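You operate a simulated robot arm through the tools that you are given. There is no shell and no other tool. Be economical: measure what you need, move in short steps, check, and stop when the job is done.

You are at the controls of a simulated two-armed robot. One attempt, no reset.

Task
Pick up the grey waste jar with one hand, pass it to the other hand and put it in the inside of the small white carton. Take the small blue ink tub on the top of the long grey workbench and put it away in the inside of the white tray. Stack the orange card stack from the top of the grey table on top of the pink card stack. Put the number card labelled "3" from the top of the grey table on top of the red card box and the number card that says "7" on the top of the vacuum plate. Put two of the letter blocks from the top of the grey table on top of the square blue sheets. Take the small purple roll and leave it on the shelf under the sign bench. Put the red round weight from the top of the grey table on the top of the mounting bench and the purple round weight on the front of the high desk. Put one of the paper balls from the delivery table of the folder on top of the small red ink tub there. Pull the photo drawer open. Any order will do. Set down upright: grey waste jar, small blue ink tub, letter block.

It is judged by the outcome, as a careful person would: the job done as asked, and still so three seconds after it is handed in. It fails if anything else is knocked over, pushed out of place, dropped, spilled or broken. Flat cloth is picked up by pressing the open fingertips on it (5 to 10 N) and closing them slowly along it; thin cloth reads only 2 to 8 mm in the jaws.

Robot
Two 6-joint arms with two-finger parallel grippers on one trunk, on a base that drives. Base frame: it is fixed to the floor where the robot stands at the start and does not move with it; the origin is under the middle of the robot, x ahead of it, y to its left, z up; the surface under the hand at the start is at about z = 0.92. Lengths are in m, angles in degrees, forces in N, time in s.
The left shoulder is at the start at [0.28, 0.185, 1.155], the right one opposite. With the tool pointing down near the work surface each hand reaches from about 0.56 to 0.94 m from the robot's upright axis, wherever it stands, measured 20 degrees to its own side. Places, roughly: card stack [0.75, 0.75, 1]; front of the high desk (96x18 cm) [4.64, -2.78, 1.12]; grey waste jar [0.5, 0.25, 1]; inside of the small white carton (22x16 cm) [-1.64, -2.78, 1.06]; inside of the white tray (30x20 cm) [0.74, -5.54, 0.9]; letter block [0.75, 0.5, 1]; number card [0.75, 0.5, 1]; paper ball (4x4x3 cm) [3.8, -5.5, 0.9]; photo drawer [-3.5, -4.3, 0.4]; red card box [0.5, 0.75, 1]; round weight [0.75, 0.25, 1]; shelf under the sign bench [6.9, 0.9, 0.2]; small blue ink tub (5x5x5 cm) [-3.5, -0.1, 0.9]; small purple roll (4x4x19 cm) [6.7, 1.6, 0.9]; small red ink tub (5x5x5 cm) [3.6, -5.7, 0.9]; square blue sheets (22x20x4 cm) [0.8, 0.9, 0.9]; top of the mounting bench [-1.6, 1.5, 0.9]; top of the vacuum plate [-1.6, 1.3, 0.9]. Payload 1.57 kg a hand.
Tool frame (each hand has its own): the origin (TCP) lies between the finger pads and is the grasp point; the fingertips stand 0.03 m ahead of it; z points along the fingers, y is the line along which they close. Largest opening 0.08 m; finger width 0.017, thickness 0.012; the body of the gripper, 0.04 by 0.082 m, starts 0.08 m behind the TCP.
Orientation is that of the tool frame in the base frame, as a unit quaternion [x, y, z, w]. With the fingers straight down and closing along the base's y, the tool's x points along the base's -x, its y along +y and its z along -z.

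Tools
- The arms move only by the tool arm_command. It takes "left_steps", "right_steps" or both (then of equal length, played together; a hand with none holds still); each is a list of rows, each a list of 7 numbers: the shift along the tool's x, y, z in units of 25 mm (1.0 is 25 mm), then the turn, a rotation vector about the tool's x, y, z in units of 8 degrees (1.0 is 8 degrees), then the opening in per cent of the stroke, from 0 (shut) to 100 (fully open). In form: [[x, y, z, ax, ay, az, fingers], ...]. A call has 1 to 10 rows; each row shifts and turns the commanded pose from where the row before left it, along the tool's axes as they then stand. A call with a number of a shift or a turn outside -1 to 1 is refused whole. Rows are played at 5 a second. More than 0.05 m and 8.6 degrees between two rows, or a gripper value outside its range, and nothing of the call is played. Where a pose cannot be reached the arm comes as near as it can. A force on the tool above 40 N (or 10 N above the force at the start of the call, whichever is more), or a blocked arm, ends the call early, and 0.2 s more pass. Each finger travels about 0.153 m/s and halts on what it meets, pressing with about 29 N; the grip force reading is that of the motor and also rises with nothing between the fingers. The clock runs only during rows and for 0.2 s after the last one: add rows that do not move to give the fingers time. It gives the time, the measured TCP pose, the force on the tool (base axes), the opening and the grip force at its end, in the units of the frame above (readings bear some noise), with the torque about the TCP (base axes, N m) and any sound that the robot's microphone picked up.
- Cameras (640 x 400 px; columns grow to the right, rows downward): "scene" is now at [0.2175, 0.0446, 1.5854]; the picture's right is [0.61, -0.79, 0.00], its down [-0.65, -0.50, -0.57] and it looks along [0.45, 0.35, -0.82] (base axes); focal length 286 px, centre (320, 200). "left" rides on the left gripper at [0.072, 0.007, -0.122] in its tool frame; the picture's right is [-0.09, 1.00, 0.00], its down [-0.84, -0.08, -0.54] and it looks along [-0.54, -0.05, 0.84] (tool axes); focal length 238 px, centre (320, 200). "right" rides on the right gripper at [0.072, -0.007, -0.122] in its tool frame; the picture's right is [0.09, 1.00, 0.00], its down [-0.84, 0.08, -0.54] and it looks along [-0.54, 0.05, 0.84] (tool axes); focal length 238 px, centre (320, 200). There is no depth. A picture from a camera that has moved, and an enlarged one, comes with that camera's place and axes in the base frame and with its lens.
- snapshot(camera): a new picture of that camera. It takes no simulated time.
- lift_body(by): slides the trunk up (or, below 0, down) by that many m; the arms and the scene camera ride with it, the base frame stays. It gives what a move gives, with no picture.
- steer(legs): drives the robot by 1 to 6 legs, each [ahead, turn to the left] in m and degrees, along the robot's own axes; the way and the turn of a leg run together, so that a leg with both is an arc; at most 1.5 m and 180 degrees a leg. The arms and the cameras ride along, it lands a little off, and it stops where it bumps. It gives what a move gives.
- head_to(pan, tilt): turns the head with the scene camera to pan (to the left, within 86 degrees either way) and tilt (down, from -29 to 69), counted from straight ahead of the robot. It gives what a move gives.
- enlarge(camera, box): a new picture of the part [left, top, right, bottom] of that camera's present view, enlarged. It takes no simulated time.
- finish_job(): hands the job in; it is judged then, once.

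Go step by step. Nothing tells you exact positions but the pictures and the camera data: compare them with the known pose of the tool, close in by small moves and look again before you grip or let go. The budget is 567 turns and 370 pictures, counting those below and the enlarged ones. Unless the task says otherwise, let go and move clear before handing in, and close with one line.

The tools are called after ">>>" as name(argument=value, ...) on one line, values as JSON. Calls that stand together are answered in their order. arm_command: Moves the arms, as the interface text tells. Its arguments: {"type":"object","properties":{"left_steps":{"type":"array"},"right_steps":{"type":"array"}},"required":[]} The other tools are called the same way: lift_body (by) slides the trunk up or down; steer (legs) drives the base; head_to (pan, tilt) turns the head that bears the scene camera; snapshot (camera) takes a picture; enlarge (camera, box) takes an enlarged picture of a part of a camera's view; finish_job () hands the job in.

At the start:

```text
time: 0.0
left_eef_pos: [0.3921, 0.4935, 1.1857]
left_ee_rot: [0.0, 1.0, -0.001, 0.001]
left_ft_force: [1.1, 0.2, 0.0]
left_torque: [0.0, -0.02, 0.01]
left_finger_gap: 0.0801
left_gripper_force: 0.1
right_eef_pos: [0.6029, 0.0222, 1.2328]
right_ee_rot: [0.001, 1.0, 0.001, 0.0]
right_ft_force: [-1.0, -0.2, -0.4]
right_torque: [-0.01, -0.01, -0.03]
right_finger_gap: 0.0799
right_gripper_force: 0.2
trunk travel left (down, up): [-0.85, 0.14]
robot x, y, heading: [0.0038, 0.0005, -0.3]
head pan, tilt: [37.6, 55.1]
```

scene: 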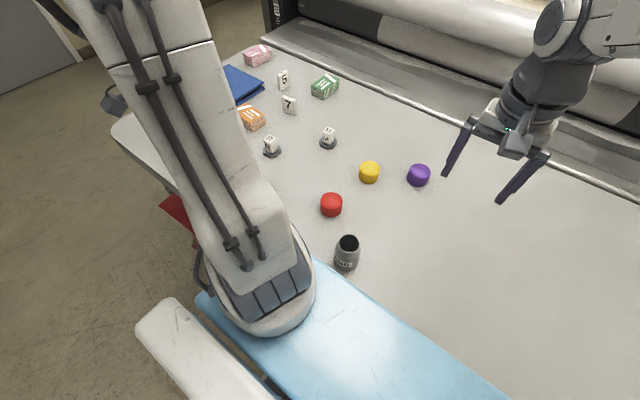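
right: 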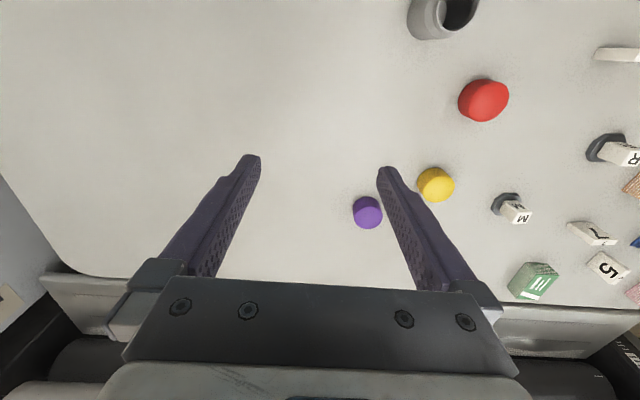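
left: 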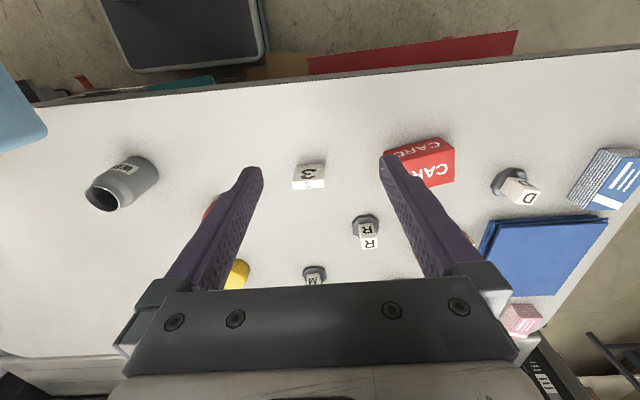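

I see the grey table with the jar, weights, blocks, cards and card stacks, and the left arm hides part of it. I'll look at the table from a few head angles first.

>>> head_to(pan=60, tilt=40)

>>> snapshot(camera="scene")

>>> enlarge(camera="left", box=[280, 100, 640, 340])

```text
time: 0.9
left_eef_pos: [0.3922, 0.4947, 1.1864]
left_ee_rot: [-0.001, 1.0, 0.0, -0.001]
left_ft_force: [-1.0, -0.5, -0.1]
left_torque: [0.0, 0.01, -0.02]
left_finger_gap: 0.0803
left_gripper_force: 0.0
right_eef_pos: [0.602, 0.0216, 1.2332]
right_ee_rot: [0.0, 1.0, 0.0, 0.0]
right_ft_force: [0.3, -0.1, 0.1]
right_torque: [0.01, 0.02, -0.01]
right_finger_gap: 0.0799
right_gripper_force: 0.0
trunk travel left (down, up): [-0.85, 0.14]
robot x, y, heading: [-0.0002, 0.0042, 0.0]
head pan, tilt: [60.0, 40.0]
```

```text
366 pictures are left
camera scene: at [0.203, 0.0743, 1.6061], right [0.87, -0.5, 0.0], down [-0.32, -0.56, -0.77], along [0.38, 0.66, -0.64], focal length 286 px, centre (320, 200)
```

scene: 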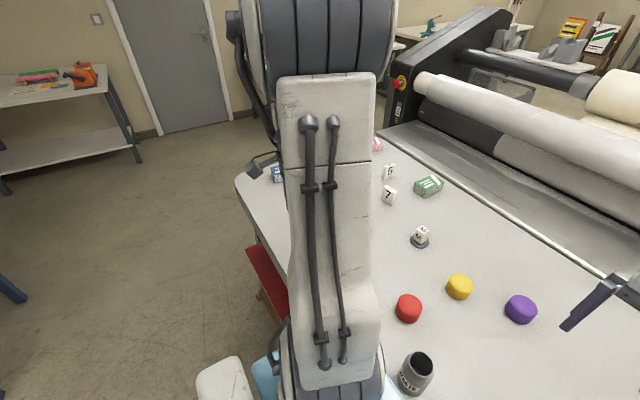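

```text
1.67 times, centred on (460, 220) of left
camera zoom: at [0.3202, 0.5003, 1.309], right [0.09, 1.0, 0.0], down [0.84, -0.08, 0.54], along [0.54, -0.05, -0.84], focal length 397 px, centre (87, 167)
```

zoom: 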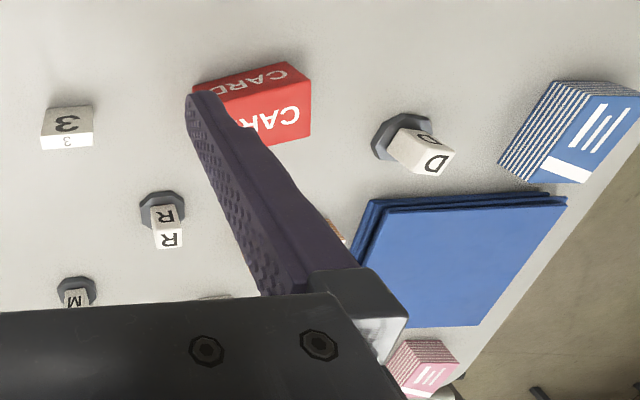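

The blocks and cards need a closer look. I'll enlarge the scene view before deciding how to grip.

>>> enlarge(camera="scene", box=[360, 130, 480, 260])

>>> enlarge(camera="left", box=[280, 140, 380, 220])

>>> head_to(pan=20, tilt=60)

>>> snapshot(camera="scene")

```text
3.08 times, centred on (420, 195) of scene
camera zoom: at [0.203, 0.0743, 1.6061], right [0.87, -0.5, 0.0], down [-0.32, -0.56, -0.77], along [0.38, 0.66, -0.64], focal length 880 px, centre (12, 215)
```

zoom: 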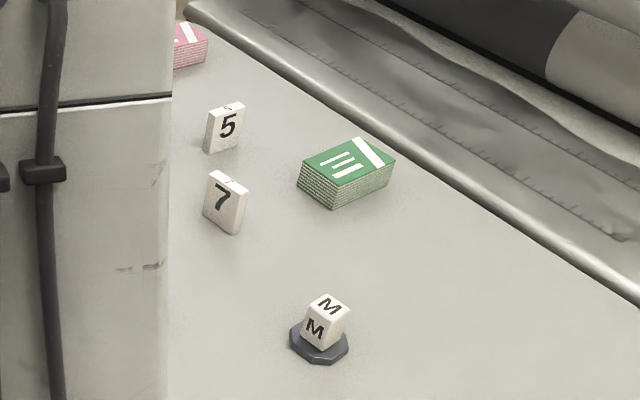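

```text
5.00 times, centred on (330, 180) of left
camera zoom: at [0.3202, 0.5003, 1.309], right [0.09, 1.0, 0.0], down [0.84, -0.08, 0.54], along [0.54, -0.05, -0.84], focal length 1192 px, centre (270, 300)
```

zoom: 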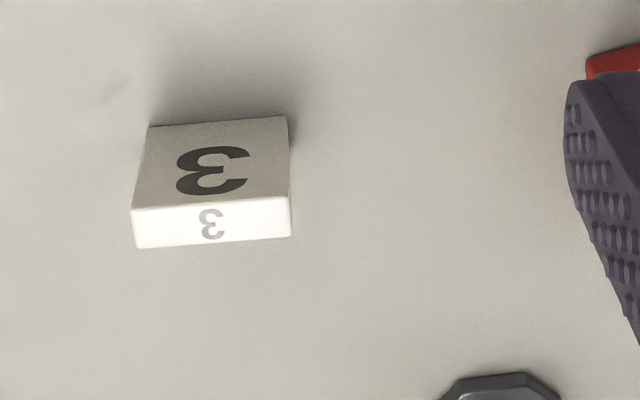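

```text
time: 1.9
left_eef_pos: [0.3914, 0.4933, 1.1861]
left_ee_rot: [0.0, 1.0, 0.001, 0.0]
left_ft_force: [-0.1, -0.6, 0.3]
left_torque: [0.02, -0.03, 0.03]
left_finger_gap: 0.0799
left_gripper_force: 0.0
right_eef_pos: [0.6013, 0.0232, 1.233]
right_ee_rot: [0.001, 1.0, -0.001, 0.0]
right_ft_force: [0.6, 0.1, 0.4]
right_torque: [0.01, 0.0, 0.0]
right_finger_gap: 0.08
right_gripper_force: 0.0
trunk travel left (down, up): [-0.85, 0.14]
robot x, y, heading: [0.0019, -0.0009, 0.2]
head pan, tilt: [20.0, 60.0]
```

```text
362 pictures are left
camera scene: at [0.223, 0.0235, 1.5795], right [0.34, -0.94, 0.0], down [-0.81, -0.3, -0.5], along [0.47, 0.17, -0.87], focal length 286 px, centre (320, 200)
```

scene: 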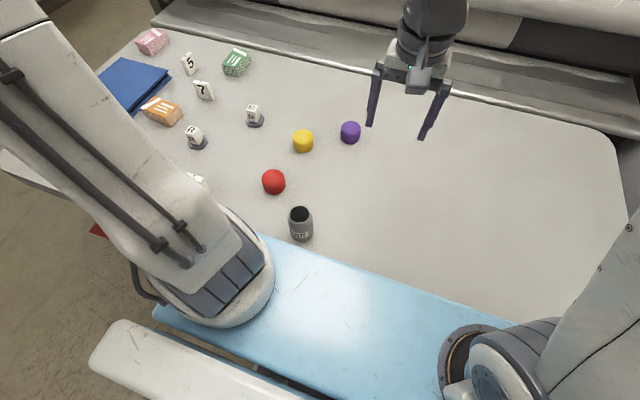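

The table objects lie roughly between x 0.48–1.0 and y 0.14–1.0. I want to know what floor space there is to shift the robot left, so I'll look around.

>>> head_to(pan=86, tilt=50)

>>> snapshot(camera="scene")

>>> head_to(pan=86, tilt=10)

>>> snapshot(camera="scene")

>>> head_to(pan=-60, tilt=20)

>>> snapshot(camera="scene")

```text
time: 3.3
left_eef_pos: [0.3926, 0.4941, 1.1871]
left_ee_rot: [-0.001, 1.0, 0.0, 0.001]
left_ft_force: [0.1, 0.1, -0.7]
left_torque: [0.04, -0.02, -0.01]
left_finger_gap: 0.0797
left_gripper_force: 0.0
right_eef_pos: [0.6014, 0.0228, 1.2333]
right_ee_rot: [0.0, 1.0, 0.001, 0.0]
right_ft_force: [0.1, 0.4, 0.1]
right_torque: [0.04, -0.02, -0.01]
right_finger_gap: 0.0802
right_gripper_force: 0.2
trunk travel left (down, up): [-0.85, 0.14]
robot x, y, heading: [0.0009, 0.0022, 0.0]
head pan, tilt: [85.9, 50.0]
```

```text
361 pictures are left
camera scene: at [0.1659, 0.0775, 1.592], right [1.0, -0.07, 0.0], down [-0.05, -0.76, -0.64], along [0.05, 0.64, -0.77], focal length 286 px, centre (320, 200)
```

scene: 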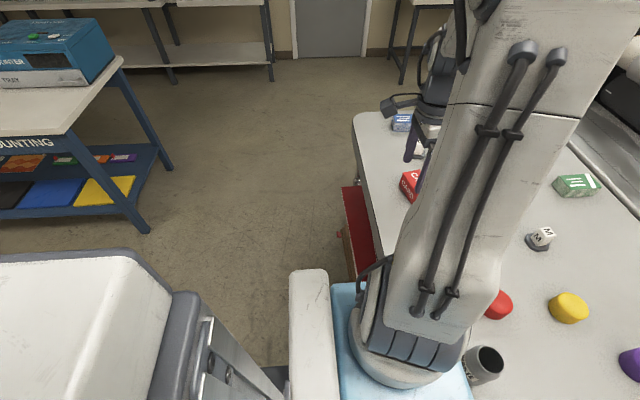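

```text
time: 4.4
left_eef_pos: [0.3922, 0.4943, 1.1876]
left_ee_rot: [0.001, 1.0, -0.001, 0.0]
left_ft_force: [0.6, 0.4, -0.8]
left_torque: [0.02, 0.0, 0.01]
left_finger_gap: 0.0802
left_gripper_force: 0.2
right_eef_pos: [0.6015, 0.0227, 1.2326]
right_ee_rot: [0.0, 1.0, 0.0, 0.0]
right_ft_force: [0.3, -0.2, -0.7]
right_torque: [-0.02, -0.01, 0.03]
right_finger_gap: 0.0801
right_gripper_force: 0.1
trunk travel left (down, up): [-0.85, 0.14]
robot x, y, heading: [0.0001, -0.0014, 0.1]
head pan, tilt: [85.9, 10.0]
```

```text
360 pictures are left
camera scene: at [0.167, 0.0934, 1.6538], right [1.0, -0.07, 0.0], down [-0.01, -0.17, -0.98], along [0.07, 0.98, -0.17], focal length 286 px, centre (320, 200)
```

scene: 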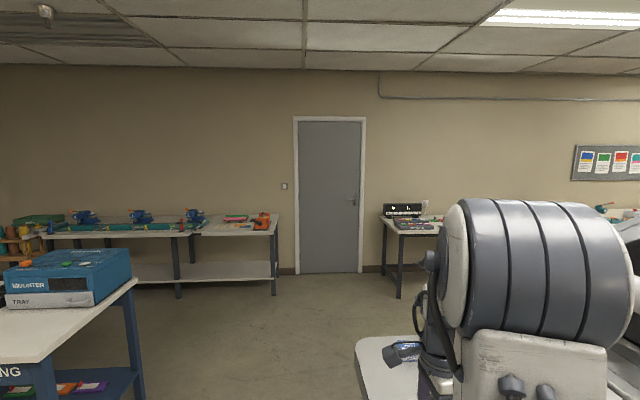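

```text
time: 6.7
left_eef_pos: [0.393, 0.4938, 1.1868]
left_ee_rot: [0.0, 1.0, 0.0, 0.0]
left_ft_force: [-0.1, -0.4, -0.2]
left_torque: [0.05, 0.01, 0.03]
left_finger_gap: 0.0802
left_gripper_force: 0.1
right_eef_pos: [0.6034, 0.0221, 1.2325]
right_ee_rot: [0.0, 1.0, 0.0, 0.0]
right_ft_force: [-0.4, 0.1, -0.8]
right_torque: [0.02, 0.01, 0.0]
right_finger_gap: 0.0799
right_gripper_force: 0.0
trunk travel left (down, up): [-0.85, 0.14]
robot x, y, heading: [0.0006, 0.0003, -0.1]
head pan, tilt: [-60.0, 20.0]
```

```text
359 pictures are left
camera scene: at [0.207, -0.0799, 1.6376], right [-0.87, -0.5, 0.0], down [-0.17, 0.3, -0.94], along [0.47, -0.81, -0.34], focal length 286 px, centre (320, 200)
```

scene: 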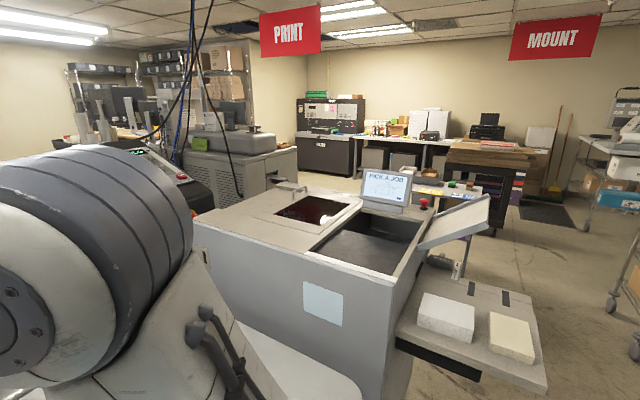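

The way left is clear and the mounting bench is behind-left. First, the left hand goes to the standing "3" card (about [0.50, 0.465], top at z≈0.98) and hovers above it.

>>> arm_command(left_steps=[[-0.87, -0.23, 0.5, 0, 0, 0, 100], [-0.87, -0.23, 0.5, 0, 0, 0, 100], [-0.87, -0.23, 0.5, 0, 0, 0, 100], [-0.87, -0.23, 0.5, 0, 0, 0, 100], [-0.87, -0.23, 0.5, 0, 0, 0, 100], [0, 0, 0, 0, 0, 0, 100]])

>>> snapshot(camera="left")

```text
time: 8.1
left_eef_pos: [0.5025, 0.4652, 1.1232]
left_ee_rot: [0.0, 1.0, 0.0, 0.0]
left_ft_force: [0.2, 0.2, -1.0]
left_torque: [0.01, 0.01, -0.02]
left_finger_gap: 0.0801
left_gripper_force: 0.1
right_eef_pos: [0.6019, 0.0229, 1.2319]
right_ee_rot: [0.0, 1.0, 0.0, 0.0]
right_ft_force: [-0.2, 0.4, 0.0]
right_torque: [-0.02, 0.0, 0.01]
right_finger_gap: 0.0799
right_gripper_force: 0.1
trunk travel left (down, up): [-0.85, 0.14]
robot x, y, heading: [0.0017, 0.0025, 0.0]
head pan, tilt: [-60.0, 20.0]
```

```text
358 pictures are left
camera left: at [0.4288, 0.4708, 1.2458], right [0.09, 1.0, 0.0], down [0.84, -0.08, 0.54], along [0.54, -0.05, -0.84], focal length 238 px, centre (320, 200)
```

left: 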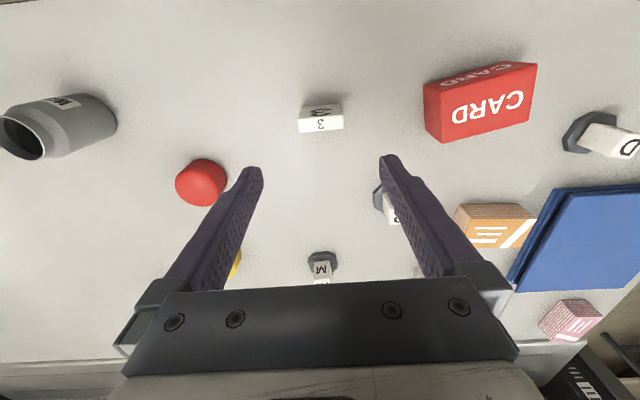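

The card is where I computed. I'll check the red box in enlarged view, and descend on the "3".

>>> enlarge(camera="left", box=[400, 40, 560, 160])

>>> arm_command(left_steps=[[0.02, 0, 1, 0, 0, 0, 100], [0, 0, 1, 0, 0, 0, 100], [0, 0, 1, 0, 0, 0, 100], [0, 0, 1, 0, 0, 0, 100], [0, 0, 1, 0, 0, 0, 100], [0, 0, 1, 0, 0, 0, 100], [0, 0, 0.5, 0, 0, 0, 100], [0, 0, 0, 0, 0, 0, 100]])

>>> snapshot(camera="left")

```text
3.33 times, centred on (480, 100) of left
camera zoom: at [0.4288, 0.4708, 1.2458], right [0.09, 1.0, 0.0], down [0.84, -0.08, 0.54], along [0.54, -0.05, -0.84], focal length 794 px, centre (-213, 533)
```

zoom: 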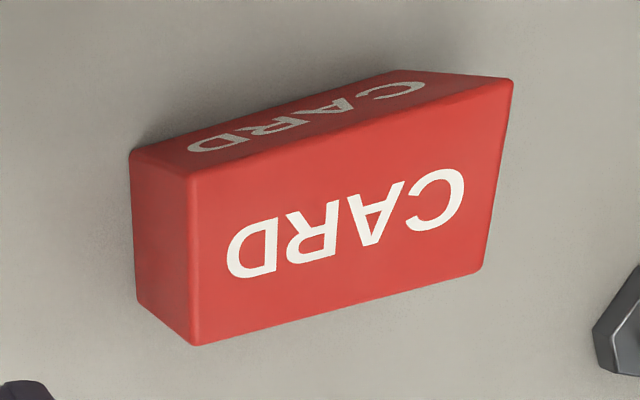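

```text
time: 9.9
left_eef_pos: [0.5008, 0.4645, 0.961]
left_ee_rot: [0.0, 1.0, 0.0, 0.0]
left_ft_force: [-0.3, -0.1, 0.2]
left_torque: [-0.01, 0.01, 0.01]
left_finger_gap: 0.0801
left_gripper_force: 0.0
right_eef_pos: [0.6016, 0.0218, 1.2328]
right_ee_rot: [0.0, 1.0, 0.0, 0.0]
right_ft_force: [0.2, -0.6, 0.2]
right_torque: [-0.01, 0.0, 0.01]
right_finger_gap: 0.0802
right_gripper_force: 0.0
trunk travel left (down, up): [-0.85, 0.14]
robot x, y, heading: [-0.002, 0.0005, 0.2]
head pan, tilt: [-60.0, 20.0]
```

```text
356 pictures are left
camera left: at [0.4292, 0.4716, 1.0834], right [0.09, 1.0, 0.0], down [0.84, -0.08, 0.54], along [0.54, -0.05, -0.84], focal length 238 px, centre (320, 200)
```

left: 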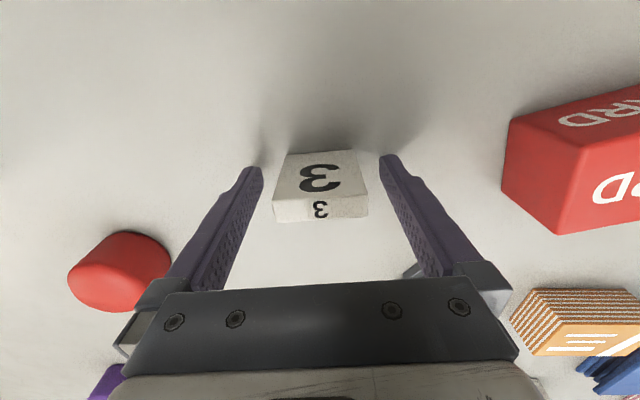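

The card sits centred between the fingers. I'll close, lift, and carry it over the red box (centre about [0.50, 0.646], top z≈0.974, yawed ≈12°).

>>> arm_command(left_steps=[[0, 0, 0, 0, 0, 0, 0], [0, 0, 0, 0, 0, 0, 0], [0, 0, 0, 0, 0, 0, 0], [0, 0, -1, 0, 0, 0, 0], [0, 0, -1, 0, 0, 0, 0], [0, 0, -1, 0, 0, 0, 0], [0, 0, -1, 0, 0, 0, 0], [0, 0, -1, 0, 0, 0, 0], [0, 0, 0, 0, 0, 0, 0]])

>>> arm_command(left_steps=[[0, 0.9, 0, 0, 0, -0.38, 0], [0, 0.9, 0, 0, 0, -0.38, 0], [0, 0.9, 0, 0, 0, -0.38, 0], [0, 0.9, 0, 0, 0, -0.38, 0], [0, 0.9, 0, 0, 0, 0, 0], [0, 0.9, 0, 0, 0, 0, 0], [0, 0.9, 0, 0, 0, 0, 0], [0, 0.9, 0, 0, 0, 0, 0], [0, 0, 0, 0, 0, 0, 0]])

>>> snapshot(camera="left")

```text
time: 11.9
left_eef_pos: [0.5013, 0.4652, 1.0869]
left_ee_rot: [0.0, 1.0, 0.001, 0.0]
left_ft_force: [-0.1, 0.4, -0.9]
left_torque: [0.0, 0.03, 0.0]
left_finger_gap: 0.0493
left_gripper_force: 29.1
right_eef_pos: [0.6014, 0.0225, 1.2329]
right_ee_rot: [-0.001, 1.0, 0.0, 0.0]
right_ft_force: [0.3, -0.9, -1.2]
right_torque: [0.01, 0.01, -0.03]
right_finger_gap: 0.0799
right_gripper_force: 0.0
trunk travel left (down, up): [-0.85, 0.14]
robot x, y, heading: [-0.0019, 0.0011, 0.0]
head pan, tilt: [-60.0, 20.0]
```

```text
time: 13.9
left_eef_pos: [0.475, 0.6421, 1.0859]
left_ee_rot: [-0.107, 0.994, 0.0, 0.001]
left_ft_force: [-0.5, -0.5, -0.3]
left_torque: [0.03, 0.03, 0.05]
left_finger_gap: 0.0493
left_gripper_force: 28.2
right_eef_pos: [0.6021, 0.0213, 1.2332]
right_ee_rot: [0.0, 1.0, 0.0, 0.0]
right_ft_force: [0.6, 0.3, 0.2]
right_torque: [0.03, 0.03, -0.01]
right_finger_gap: 0.0798
right_gripper_force: 0.1
trunk travel left (down, up): [-0.85, 0.14]
robot x, y, heading: [0.0033, 0.0007, 0.0]
head pan, tilt: [-60.0, 20.0]
```

```text
355 pictures are left
camera left: at [0.4029, 0.6329, 1.2077], right [-0.12, 0.99, 0.0], down [0.83, 0.1, 0.54], along [0.54, 0.06, -0.84], focal length 238 px, centre (320, 200)
```

left: 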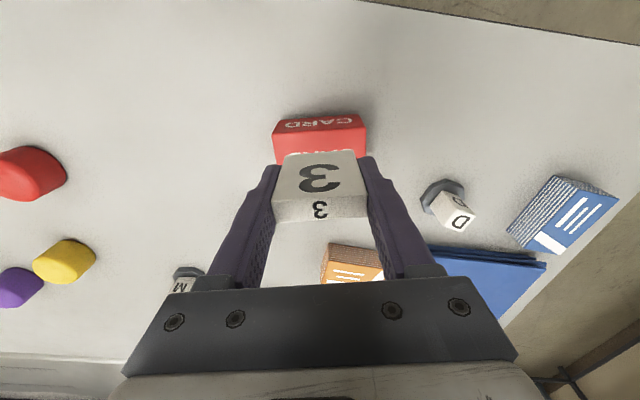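

The card is held parallel to the box, but 25 mm too near. I'll move over the box centre, then lower.

>>> arm_command(left_steps=[[-1, -0.05, 0, 0, 0, 0, 0], [0, 0, 0, 0, 0, 0, 0], [0, 0, 0.9, 0, 0, 0, 0], [0, 0, 0.8, 0, 0, 0, 0], [0, 0, 0.5, 0, 0, 0, 0], [0, 0, 0.3, 0, 0, 0, 0], [0, 0, 0, 0, 0, 0, 0]])

>>> snapshot(camera="left")

```text
time: 15.5
left_eef_pos: [0.5004, 0.6462, 1.0233]
left_ee_rot: [-0.107, 0.994, 0.0, 0.001]
left_ft_force: [-0.9, 0.0, -0.4]
left_torque: [-0.02, 0.02, -0.04]
left_finger_gap: 0.0492
left_gripper_force: 29.1
right_eef_pos: [0.6023, 0.0216, 1.2322]
right_ee_rot: [0.0, 1.0, 0.0, 0.0]
right_ft_force: [0.7, 0.2, 0.1]
right_torque: [0.02, -0.02, 0.03]
right_finger_gap: 0.0799
right_gripper_force: 0.0
trunk travel left (down, up): [-0.85, 0.14]
robot x, y, heading: [0.003, 0.0006, 0.0]
head pan, tilt: [-60.0, 20.0]
```

```text
354 pictures are left
camera left: at [0.4274, 0.6374, 1.1452], right [-0.12, 0.99, 0.0], down [0.83, 0.1, 0.54], along [0.54, 0.06, -0.84], focal length 238 px, centre (320, 200)
```

left: 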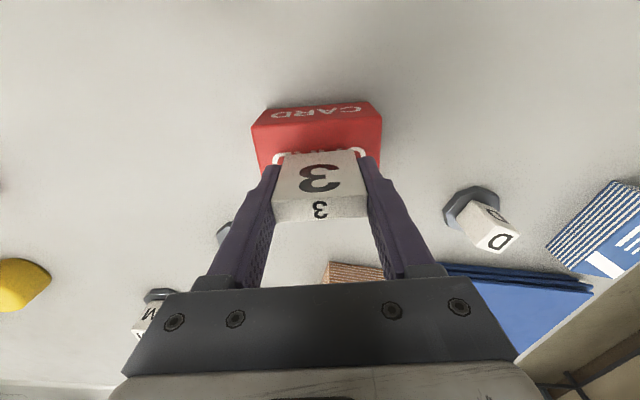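

The card hangs about 8 mm above the box. I'll lower in small amounts and watch the force.

>>> arm_command(left_steps=[[0, 0, 0.1, 0, 0, 0, 0], [0, 0, 0.1, 0, 0, 0, 0], [0, 0, 0.06, 0, 0, 0, 0], [0, 0, 0, 0, 0, 0, 0]])

```text
time: 16.5
left_eef_pos: [0.5012, 0.6464, 1.0163]
left_ee_rot: [-0.106, 0.994, 0.0, 0.0]
left_ft_force: [-0.1, 0.0, -1.0]
left_torque: [0.02, -0.02, 0.0]
left_finger_gap: 0.0491
left_gripper_force: 29.1
right_eef_pos: [0.6023, 0.0221, 1.2332]
right_ee_rot: [-0.001, 1.0, 0.0, 0.0]
right_ft_force: [-0.3, -0.3, 0.5]
right_torque: [0.0, -0.01, 0.06]
right_finger_gap: 0.0802
right_gripper_force: 0.0
trunk travel left (down, up): [-0.85, 0.14]
robot x, y, heading: [0.0004, -0.0002, 0.2]
head pan, tilt: [-60.0, 20.0]
```

>>> arm_command(left_steps=[[0, 0, 0.06, 0, 0, 0, 0], [0, 0, 0.06, 0, 0, 0, 0], [0, 0, 0, 0, 0, 0, 0]])

```text
time: 17.3
left_eef_pos: [0.5009, 0.6454, 1.0157]
left_ee_rot: [-0.107, 0.994, 0.001, 0.001]
left_ft_force: [-1.0, -3.6, 16.2]
left_torque: [-0.23, 0.01, 0.01]
left_finger_gap: 0.0492
left_gripper_force: 28.8
right_eef_pos: [0.6005, 0.0197, 1.2341]
right_ee_rot: [0.001, 1.0, 0.0, 0.0]
right_ft_force: [0.5, 0.2, 0.2]
right_torque: [-0.06, 0.02, -0.01]
right_finger_gap: 0.08
right_gripper_force: 0.0
trunk travel left (down, up): [-0.85, 0.14]
robot x, y, heading: [0.0019, -0.0019, -0.2]
head pan, tilt: [-60.0, 20.0]
```

Contact at 16 N shows the card rests on the box. I'll open the fingers and rise.

>>> arm_command(left_steps=[[0, 0, -0.04, 0, 0, 0, 0], [0, 0, 0, 0, 0, 0, 60], [0, 0, 0, 0, 0, 0, 90], [0, 0, 0, 0, 0, 0, 100], [0, 0, -0.5, 0, 0, 0, 100], [0, 0, -1, 0, 0, 0, 100], [0, 0, -1, 0, 0, 0, 100], [0, 0, -1, 0, 0, 0, 100], [0, 0, -1, 0, 0, 0, 100], [0, 0, 0, 0, 0, 0, 100]])

>>> snapshot(camera="left")

```text
time: 19.5
left_eef_pos: [0.4991, 0.6435, 1.1283]
left_ee_rot: [-0.107, 0.994, -0.001, -0.001]
left_ft_force: [-0.4, 0.1, -0.3]
left_torque: [0.0, 0.0, 0.04]
left_finger_gap: 0.0801
left_gripper_force: 0.1
right_eef_pos: [0.602, 0.0216, 1.233]
right_ee_rot: [0.0, 1.0, 0.0, 0.0]
right_ft_force: [0.7, 0.2, -0.8]
right_torque: [-0.01, 0.03, -0.01]
right_finger_gap: 0.08
right_gripper_force: 0.2
trunk travel left (down, up): [-0.85, 0.14]
robot x, y, heading: [0.0002, 0.0046, 0.1]
head pan, tilt: [-60.0, 20.0]
```

```text
353 pictures are left
camera left: at [0.4283, 0.6358, 1.2499], right [-0.12, 0.99, 0.0], down [0.83, 0.1, 0.54], along [0.54, 0.06, -0.84], focal length 238 px, centre (320, 200)
```

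left: 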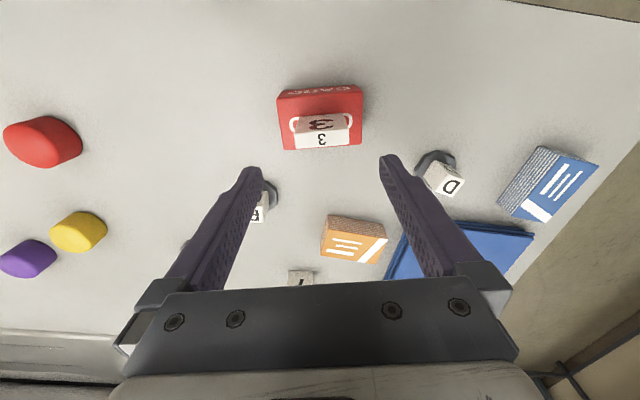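

The "3" stands well on the red box. Now I'll tuck the left hand in and shift the robot left along the table so the sheets and stacks are in reach.

>>> arm_command(left_steps=[[0, 0, -1, 0, 0, 0.76, 100], [0, 0, -1, 0, 0, 0.76, 100], [0.2, -1, -0.2, 0, 0, 0, 100], [0.2, -1, -0.2, 0, 0, 0, 100], [0.2, -1, -0.2, 0, 0, 0, 100], [0.2, -1, -0.2, 0, 0, 0, 100], [0.2, -1, -0.2, 0, 0, 0, 100], [0.2, -1, 0, 0, 0, 0, 100], [0.2, -1, 0, 0, 0, 0, 100], [0.2, -1, 0, 0, 0, 0, 100]])

>>> steer(legs=[[-0.35, 0], [0, 90]])

>>> head_to(pan=0, tilt=40)

>>> snapshot(camera="scene")

```text
time: 21.7
left_eef_pos: [0.4587, 0.447, 1.2023]
left_ee_rot: [0.0, 1.0, 0.0, 0.0]
left_ft_force: [-0.5, 0.7, 0.5]
left_torque: [-0.01, 0.0, -0.01]
left_finger_gap: 0.08
left_gripper_force: 0.0
right_eef_pos: [0.6024, 0.0219, 1.2325]
right_ee_rot: [0.0, 1.0, 0.0, 0.0]
right_ft_force: [-0.1, -0.7, 0.9]
right_torque: [0.01, 0.0, -0.01]
right_finger_gap: 0.0799
right_gripper_force: 0.0
trunk travel left (down, up): [-0.85, 0.14]
robot x, y, heading: [-0.0004, -0.0018, 0.0]
head pan, tilt: [-60.0, 20.0]
```

```text
time: 27.8
left_eef_pos: [-0.8057, 0.4541, 1.202]
left_ee_rot: [0.71, -0.704, 0.001, 0.001]
left_ft_force: [-0.3, 0.4, -0.8]
left_torque: [0.04, -0.01, 0.03]
left_finger_gap: 0.08
left_gripper_force: 0.1
right_eef_pos: [-0.381, 0.6022, 1.233]
right_ee_rot: [0.711, -0.703, 0.0, 0.0]
right_ft_force: [-1.1, 0.3, 0.2]
right_torque: [0.04, -0.01, 0.03]
right_finger_gap: 0.0802
right_gripper_force: 0.0
trunk travel left (down, up): [-0.85, 0.14]
robot x, y, heading: [-0.354, 0.0004, 90.7]
head pan, tilt: [-60.0, 20.0]
```

```text
time: 29.1
left_eef_pos: [-0.8039, 0.4525, 1.203]
left_ee_rot: [0.711, -0.703, 0.0, 0.0]
left_ft_force: [0.0, 0.1, 0.1]
left_torque: [-0.01, 0.01, -0.01]
left_finger_gap: 0.08
left_gripper_force: 0.0
right_eef_pos: [-0.3809, 0.6011, 1.2319]
right_ee_rot: [0.711, -0.703, 0.0, 0.001]
right_ft_force: [-1.0, 0.5, -0.3]
right_torque: [0.03, -0.03, 0.01]
right_finger_gap: 0.0802
right_gripper_force: 0.0
trunk travel left (down, up): [-0.85, 0.14]
robot x, y, heading: [-0.3543, -0.0014, 90.7]
head pan, tilt: [0.0, 40.0]
```

```text
352 pictures are left
camera scene: at [-0.3547, 0.2453, 1.6062], right [1.0, 0.01, 0.0], down [0.01, -0.64, -0.77], along [-0.01, 0.77, -0.64], focal length 286 px, centre (320, 200)
```

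scene: 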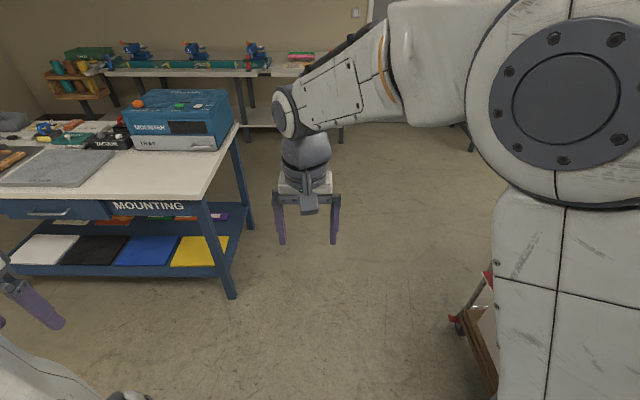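

The space ahead is clear. I'll drive 0.58 m along and turn back to face the table.

>>> steer(legs=[[0.58, 0], [0, -90.7], [0.42, 0]])

>>> head_to(pan=10, tilt=55)

>>> snapshot(camera="scene")

```text
time: 38.1
left_eef_pos: [0.4705, 1.0016, 1.2028]
left_ee_rot: [0.008, 1.0, 0.0, -0.001]
left_ft_force: [-0.3, 0.4, 0.1]
left_torque: [0.02, -0.01, 0.0]
left_finger_gap: 0.0799
left_gripper_force: 0.1
right_eef_pos: [0.6069, 0.5747, 1.2313]
right_ee_rot: [0.008, 1.0, 0.0, 0.0]
right_ft_force: [-0.4, -0.9, -0.1]
right_torque: [0.01, -0.01, -0.01]
right_finger_gap: 0.0802
right_gripper_force: 0.0
trunk travel left (down, up): [-0.85, 0.14]
robot x, y, heading: [0.007, 0.5609, -0.7]
head pan, tilt: [0.0, 40.0]
stopped in leg 3: the robot was blocked; the commanded pose is now the measured one
```

```text
time: 38.9
left_eef_pos: [0.4713, 1.0008, 1.2024]
left_ee_rot: [0.007, 1.0, 0.0, 0.0]
left_ft_force: [0.0, -0.1, 0.7]
left_torque: [0.0, -0.03, 0.0]
left_finger_gap: 0.08
left_gripper_force: 0.1
right_eef_pos: [0.6086, 0.5753, 1.2329]
right_ee_rot: [0.009, 1.0, 0.0, 0.0]
right_ft_force: [-0.5, 0.1, 0.1]
right_torque: [-0.03, 0.0, -0.03]
right_finger_gap: 0.08
right_gripper_force: 0.2
trunk travel left (down, up): [-0.85, 0.14]
robot x, y, heading: [0.0059, 0.5631, -1.0]
head pan, tilt: [10.0, 55.0]
```

```text
351 pictures are left
camera scene: at [0.2378, 0.5715, 1.5855], right [0.16, -0.99, 0.0], down [-0.81, -0.13, -0.57], along [0.57, 0.09, -0.82], focal length 286 px, centre (320, 200)
```

scene: 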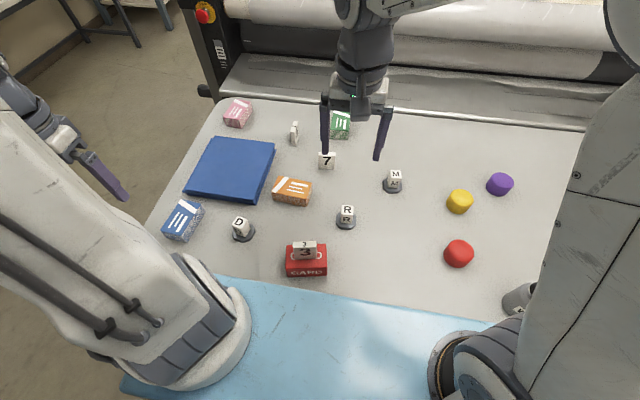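

The robot bumped the table front edge lightly at x≈0.007 and nothing toppled. Next I clear the right arm aside and bring the left hand over the D block at about [0.555, 0.818].

>>> arm_command(left_steps=[[-0.4, -0.9, 0, 0, 0, 0, 100], [-0.4, -0.9, 0, 0, 0, 0, 100], [-0.4, -0.9, 0, 0, 0, 0, 100], [-0.4, -0.9, 0.5, 0, 0, 0, 100], [-0.4, -0.9, 0.5, 0, 0, 0, 100], [-0.4, -0.9, 0.5, 0, 0, 0, 100], [-0.4, -0.9, 0.5, 0, 0, 0, 100], [-0.4, -0.9, 0.5, 0, 0, 0, 100], [0, 0, 0.5, 0, 0, 0, 100], [0, 0, 0, 0, 0, 0, 100]], right_steps=[[0.4, -1, 0, 0, 0, 0, 100], [0.4, -1, 0, 0, 0, 0, 100], [0.4, -1, 0, 0, 0, 0, 100], [0.4, -1, 0, 0, 0, 0, 100], [0.4, -1, 0, 0, 0, 0, 100], [0.4, -1, 0, 0, 0, 0, 100], [0.4, -1, 0, 0, 0, 0, 100], [0.4, -1, 0, 0, 0, 0, 100], [0.4, -1, 0, 0, 0, 0, 100], [0.4, -1, 0, 0, 0, 0, 100]])

>>> snapshot(camera="left")

>>> enlarge(camera="scene", box=[160, 90, 420, 290])

```text
time: 41.1
left_eef_pos: [0.5492, 0.8213, 1.1271]
left_ee_rot: [0.008, 1.0, 0.0, 0.001]
left_ft_force: [0.3, 0.0, -0.1]
left_torque: [0.01, 0.01, 0.01]
left_finger_gap: 0.0801
left_gripper_force: 0.2
right_eef_pos: [0.5024, 0.3268, 1.232]
right_ee_rot: [0.007, 1.0, -0.001, 0.0]
right_ft_force: [-0.2, 1.1, 0.7]
right_torque: [0.0, 0.01, -0.01]
right_finger_gap: 0.0803
right_gripper_force: 0.1
trunk travel left (down, up): [-0.85, 0.14]
robot x, y, heading: [0.0054, 0.5615, -0.7]
head pan, tilt: [10.0, 55.0]
```

```text
350 pictures are left
camera left: at [0.4773, 0.8289, 1.2497], right [0.11, 0.99, 0.0], down [0.84, -0.09, 0.54], along [0.54, -0.06, -0.84], focal length 238 px, centre (320, 200)
```

left: 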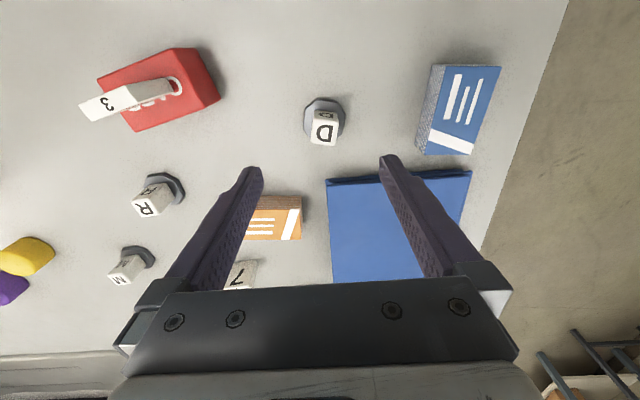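

```text
2.00 times, centred on (290, 190) of scene
camera zoom: at [0.2378, 0.5715, 1.5855], right [0.16, -0.99, 0.0], down [-0.81, -0.13, -0.57], along [0.57, 0.09, -0.82], focal length 572 px, centre (380, 220)
```

zoom: 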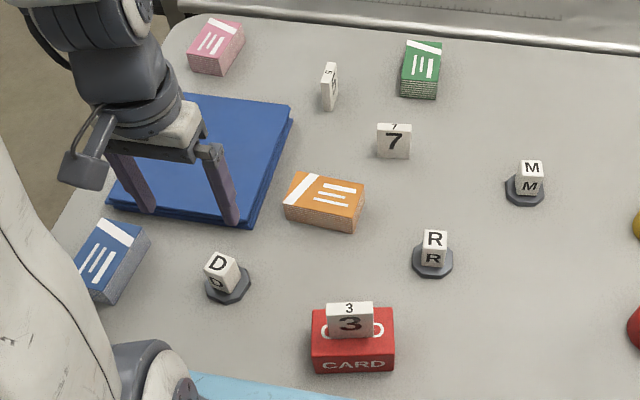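

D lies ahead in view; enlarging to get its height and yaw.

>>> enlarge(camera="left", box=[280, 80, 376, 160])

```text
5.00 times, centred on (328, 120) of left
camera zoom: at [0.4773, 0.8289, 1.2497], right [0.11, 0.99, 0.0], down [0.84, -0.09, 0.54], along [0.54, -0.06, -0.84], focal length 1192 px, centre (280, 600)
```

zoom: 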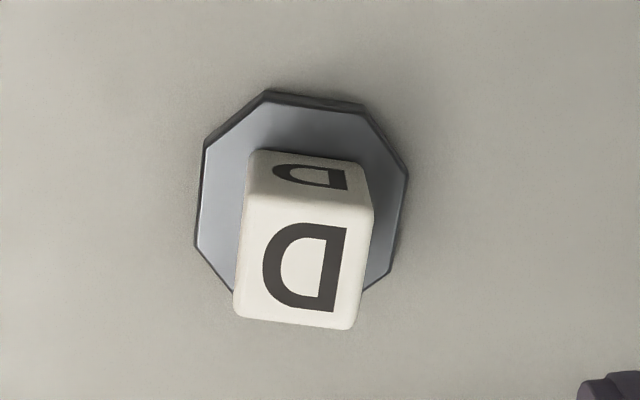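

The D cube (≈30 mm) sits on a wide base, so the tips must stay above the base (z≥0.935). I'll descend to TCP z≈0.967 with an 8° turn.

>>> arm_command(left_steps=[[-0.55, 0.16, 0, 0, 0, 1, 100], [0, 0, 1, 0, 0, 0, 100], [0, 0, 1, 0, 0, 0, 100], [0, 0, 1, 0, 0, 0, 100], [0, 0, 1, 0, 0, 0, 100], [0, 0, 1, 0, 0, 0, 100], [0, 0, 0.5, 0, 0, 0, 100], [0, 0, 0, 0, 0, 0, 100]])

>>> snapshot(camera="left")

```text
time: 42.9
left_eef_pos: [0.5627, 0.8237, 0.9903]
left_ee_rot: [0.078, 0.997, 0.0, -0.001]
left_ft_force: [-0.4, 0.6, 0.1]
left_torque: [0.0, -0.03, -0.01]
left_finger_gap: 0.0802
left_gripper_force: 0.1
right_eef_pos: [0.502, 0.3262, 1.232]
right_ee_rot: [0.008, 1.0, 0.0, 0.0]
right_ft_force: [-1.2, 0.2, 0.2]
right_torque: [0.01, 0.0, 0.0]
right_finger_gap: 0.0799
right_gripper_force: 0.1
trunk travel left (down, up): [-0.85, 0.14]
robot x, y, heading: [0.0068, 0.563, -1.1]
head pan, tilt: [10.0, 55.0]
```

```text
347 pictures are left
camera left: at [0.4924, 0.8418, 1.1122], right [0.24, 0.97, 0.0], down [0.82, -0.21, 0.54], along [0.53, -0.13, -0.84], focal length 238 px, centre (320, 200)
```

left: 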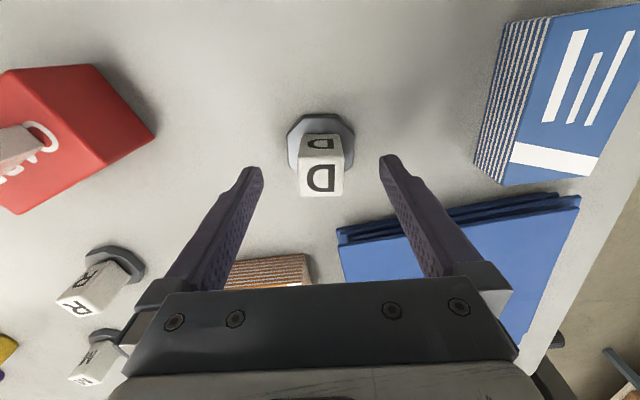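

Aligned. Down to 0.967, close, and lift.

>>> arm_command(left_steps=[[-0.12, 0, 0.5, 0, 0, 0, 100], [0, 0, 0.45, 0, 0, 0, 100], [0, 0, 0, 0, 0, 0, 50], [0, 0, 0, 0, 0, 0, 0], [0, 0, 0, 0, 0, 0, 0], [0, 0, -1, 0, 0, 0, 0], [0, 0, -1, 0, 0, 0, 0], [0, 0, -1, 0, 0, 0, 0], [0, 0, -1, 0, 0, 0, 0], [0, 0, 0, 0, 0, 0, 0]])

>>> snapshot(camera="left")

```text
time: 45.1
left_eef_pos: [0.5633, 0.8224, 1.0661]
left_ee_rot: [0.077, 0.997, 0.0, 0.0]
left_ft_force: [-1.1, 0.9, 0.0]
left_torque: [-0.02, 0.01, -0.02]
left_finger_gap: 0.0
left_gripper_force: 20.8
right_eef_pos: [0.5021, 0.3268, 1.232]
right_ee_rot: [0.008, 1.0, 0.0, 0.0]
right_ft_force: [-1.0, 1.1, -0.2]
right_torque: [0.0, -0.01, -0.01]
right_finger_gap: 0.0801
right_gripper_force: 0.0
trunk travel left (down, up): [-0.85, 0.14]
robot x, y, heading: [0.007, 0.5594, -1.2]
head pan, tilt: [10.0, 55.0]
```

```text
346 pictures are left
camera left: at [0.493, 0.8404, 1.1876], right [0.24, 0.97, 0.0], down [0.82, -0.21, 0.54], along [0.53, -0.13, -0.84], focal length 238 px, centre (320, 200)
```

left: 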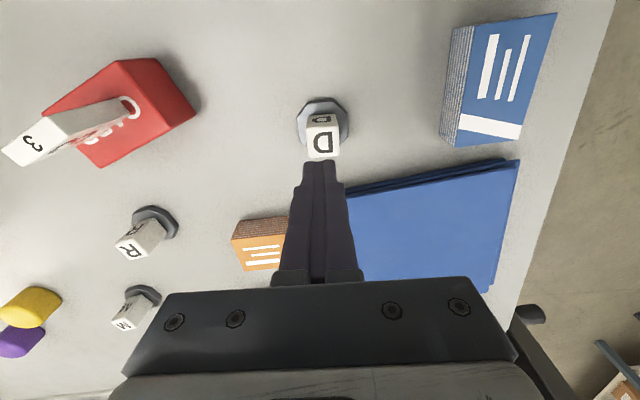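

The fingers closed on nothing and the D block is still standing in place. I'll reopen, go down again and look before closing.

>>> arm_command(left_steps=[[0, 0, 0, 0, 0, 0, 100], [0, 0, 0, 0, 0, 0, 100], [0, 0, 0, 0, 0, 0, 100], [0, 0, 1, 0, 0, 0, 100], [0, 0, 1, 0, 0, 0, 100], [0, 0, 1, 0, 0, 0, 100], [0, 0, 0.96, 0, 0, 0, 100], [0, 0, 0, 0, 0, 0, 100]])

>>> snapshot(camera="left")

>>> enlarge(camera="scene", box=[190, 180, 290, 260])

```text
time: 46.9
left_eef_pos: [0.565, 0.8251, 0.9661]
left_ee_rot: [0.077, 0.997, 0.001, 0.0]
left_ft_force: [0.1, -1.2, -0.5]
left_torque: [0.0, 0.0, -0.01]
left_finger_gap: 0.08
left_gripper_force: 0.0
right_eef_pos: [0.5029, 0.3279, 1.2327]
right_ee_rot: [0.007, 1.0, 0.0, 0.0]
right_ft_force: [0.0, 1.6, -0.1]
right_torque: [-0.04, -0.04, 0.02]
right_finger_gap: 0.0799
right_gripper_force: 0.1
trunk travel left (down, up): [-0.85, 0.14]
robot x, y, heading: [0.0067, 0.5624, -0.5]
head pan, tilt: [10.0, 55.0]
```

```text
345 pictures are left
camera left: at [0.495, 0.8431, 1.0878], right [0.24, 0.97, 0.0], down [0.81, -0.21, 0.54], along [0.53, -0.13, -0.84], focal length 238 px, centre (320, 200)
```

left: 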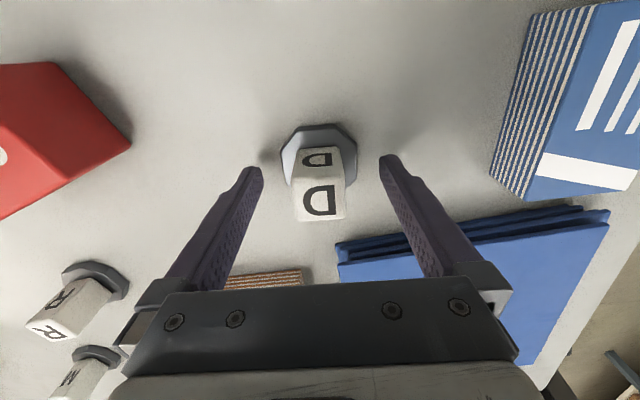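

```text
5.00 times, centred on (240, 220) of scene
camera zoom: at [0.238, 0.5715, 1.5855], right [0.16, -0.99, 0.0], down [-0.81, -0.13, -0.57], along [0.57, 0.09, -0.82], focal length 1430 px, centre (720, 100)
```

zoom: 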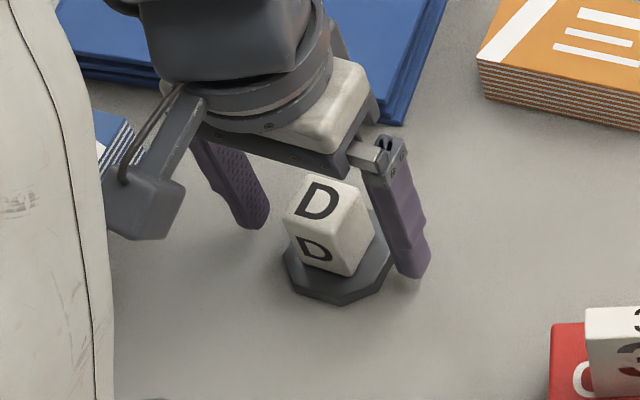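

It looks properly between the fingers now. I'll close and hold without lifting, to see the gap.

>>> arm_command(left_steps=[[0, 0, 0, 0, 0, 0, 50], [0, 0, 0, 0, 0, 0, 30], [0, 0, 0, 0, 0, 0, 20], [0, 0, 0, 0, 0, 0, 10], [0, 0, 0, 0, 0, 0, 10]])

>>> snapshot(camera="left")

```text
time: 48.1
left_eef_pos: [0.5652, 0.824, 0.966]
left_ee_rot: [0.078, 0.997, 0.0, -0.001]
left_ft_force: [0.8, -0.2, -0.1]
left_torque: [-0.02, -0.02, 0.0]
left_finger_gap: 0.0297
left_gripper_force: 28.9
right_eef_pos: [0.5016, 0.3272, 1.2316]
right_ee_rot: [0.008, 1.0, -0.001, 0.0]
right_ft_force: [0.8, -0.8, 0.9]
right_torque: [0.0, -0.01, -0.02]
right_finger_gap: 0.0798
right_gripper_force: 0.0
trunk travel left (down, up): [-0.85, 0.14]
robot x, y, heading: [0.0079, 0.5634, -0.8]
head pan, tilt: [10.0, 55.0]
```

```text
343 pictures are left
camera left: at [0.4948, 0.843, 1.088], right [0.24, 0.97, 0.0], down [0.82, -0.21, 0.54], along [0.53, -0.13, -0.84], focal length 238 px, centre (320, 200)
```

left: 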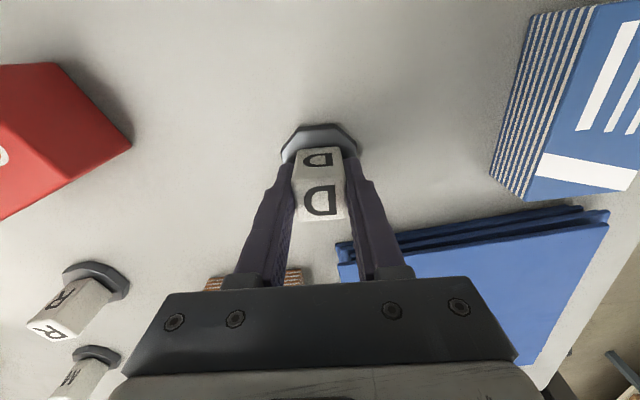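

It is gripped now (29.7 mm). The previous lift must have slipped, so I'll lift slowly.

>>> arm_command(left_steps=[[0, 0, 0, 0, 0, 0, 0], [0, 0, -0.1, 0, 0, 0, 0], [0, 0, -0.2, 0, 0, 0, 0], [0, 0, -0.3, 0, 0, 0, 0], [0, 0, -0.3, 0, 0, 0, 0], [0, 0, 0, 0, 0, 0, 0]])

>>> snapshot(camera="left")

```text
time: 49.5
left_eef_pos: [0.5657, 0.8245, 0.99]
left_ee_rot: [0.078, 0.997, 0.001, 0.0]
left_ft_force: [0.7, 0.0, -4.0]
left_torque: [-0.01, 0.01, -0.04]
left_finger_gap: 0.0297
left_gripper_force: 29.2
right_eef_pos: [0.5027, 0.3265, 1.2319]
right_ee_rot: [0.008, 1.0, -0.001, 0.0]
right_ft_force: [-1.8, 0.1, -0.4]
right_torque: [0.01, 0.0, 0.01]
right_finger_gap: 0.08
right_gripper_force: 0.0
trunk travel left (down, up): [-0.85, 0.14]
robot x, y, heading: [0.0085, 0.5618, -0.8]
head pan, tilt: [10.0, 55.0]
```

```text
342 pictures are left
camera left: at [0.4952, 0.8428, 1.1117], right [0.24, 0.97, 0.0], down [0.82, -0.21, 0.54], along [0.52, -0.13, -0.84], focal length 238 px, centre (320, 200)
```

left: 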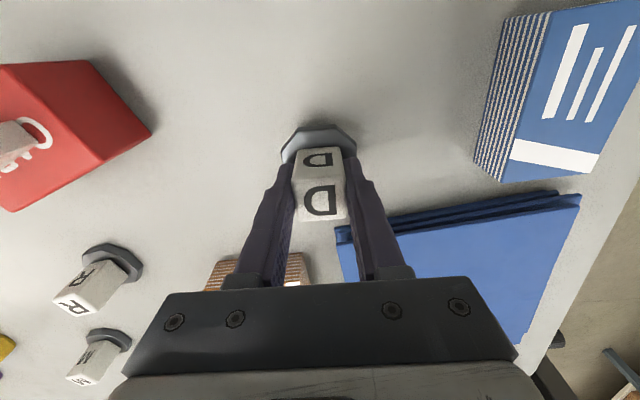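

D is lifted (about 4 N, heavy). I'll carry it gently over the blue sheets to about [0.70, 0.96].

>>> arm_command(left_steps=[[0, 0, -0.4, 0, 0, 0, 0], [0, 0, -0.6, 0, 0, 0, 0], [0, 0, -0.6, 0, 0, 0, 0], [0, 0, -0.6, 0, 0, 0, 0], [0, 0, -0.4, 0, 0, 0, 0], [-0.25, 0.35, -0.2, 0, 0, 0, 0], [-0.4, 0.55, 0, 0, 0, 0, 0], [-0.4, 0.55, 0, 0, 0, 0, 0], [-0.4, 0.55, 0, 0, 0, 0, 0], [-0.4, 0.55, 0, 0, 0, 0, 0]])

>>> arm_command(left_steps=[[-0.4, 0.55, 0, 0, 0, 0, 0], [-0.4, 0.55, 0, 0, 0, 0, 0], [-0.4, 0.55, 0, 0, 0, 0, 0], [-0.4, 0.55, 0, 0, 0, 0, 0], [-0.4, 0.55, 0, 0, 0, 0, 0], [-0.4, 0.55, 0, 0, 0, 0, 0], [-0.2, 0.34, 0, 0, 0, 0, 0], [0, 0, 0, 0, 0, 0, 0]])

>>> snapshot(camera="left")

>>> snapshot(camera="scene")

```text
time: 51.7
left_eef_pos: [0.6219, 0.8806, 1.0594]
left_ee_rot: [0.078, 0.997, 0.001, -0.001]
left_ft_force: [0.5, 0.4, -2.4]
left_torque: [0.0, 0.0, -0.03]
left_finger_gap: 0.0297
left_gripper_force: 29.1
right_eef_pos: [0.5017, 0.3268, 1.2321]
right_ee_rot: [0.009, 1.0, 0.001, 0.0]
right_ft_force: [0.3, -0.4, 0.1]
right_torque: [0.0, -0.02, -0.01]
right_finger_gap: 0.0799
right_gripper_force: 0.0
trunk travel left (down, up): [-0.85, 0.14]
robot x, y, heading: [0.005, 0.561, -1.1]
head pan, tilt: [10.0, 55.0]
```

```text
time: 53.5
left_eef_pos: [0.6999, 0.959, 1.0603]
left_ee_rot: [0.078, 0.997, -0.001, 0.0]
left_ft_force: [-0.1, -0.1, -3.4]
left_torque: [0.0, 0.02, 0.01]
left_finger_gap: 0.0297
left_gripper_force: 29.0
right_eef_pos: [0.5044, 0.3282, 1.2328]
right_ee_rot: [0.008, 1.0, 0.0, 0.001]
right_ft_force: [0.2, -0.4, 0.2]
right_torque: [0.01, 0.0, -0.02]
right_finger_gap: 0.0799
right_gripper_force: 0.1
trunk travel left (down, up): [-0.85, 0.14]
robot x, y, heading: [0.0051, 0.5625, -1.0]
head pan, tilt: [10.0, 55.0]
```

```text
341 pictures are left
camera left: at [0.6295, 0.9777, 1.1819], right [0.24, 0.97, 0.0], down [0.82, -0.21, 0.54], along [0.52, -0.13, -0.84], focal length 238 px, centre (320, 200)
```

left: 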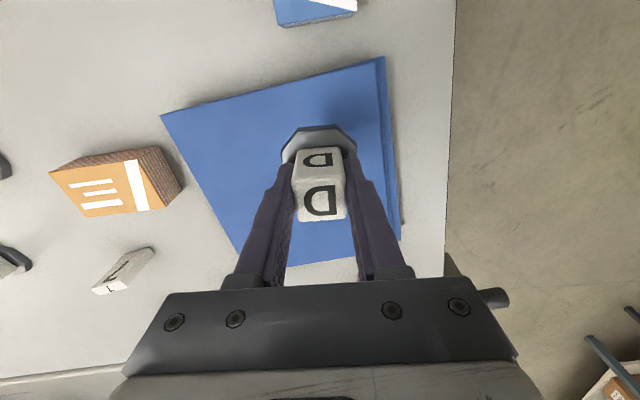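

```text
340 pictures are left
camera scene: at [0.2379, 0.5716, 1.5855], right [0.16, -0.99, 0.0], down [-0.81, -0.13, -0.57], along [0.57, 0.09, -0.82], focal length 286 px, centre (320, 200)
```

scene: 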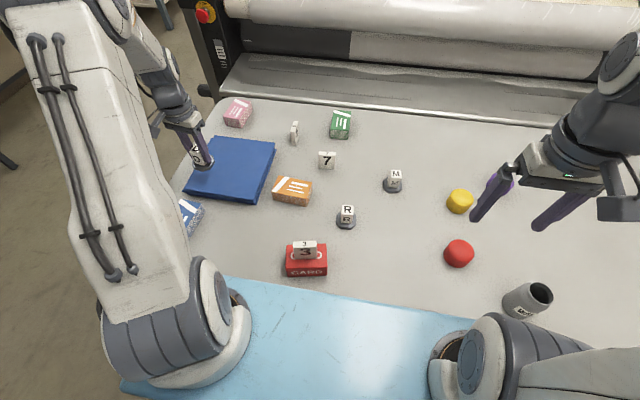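

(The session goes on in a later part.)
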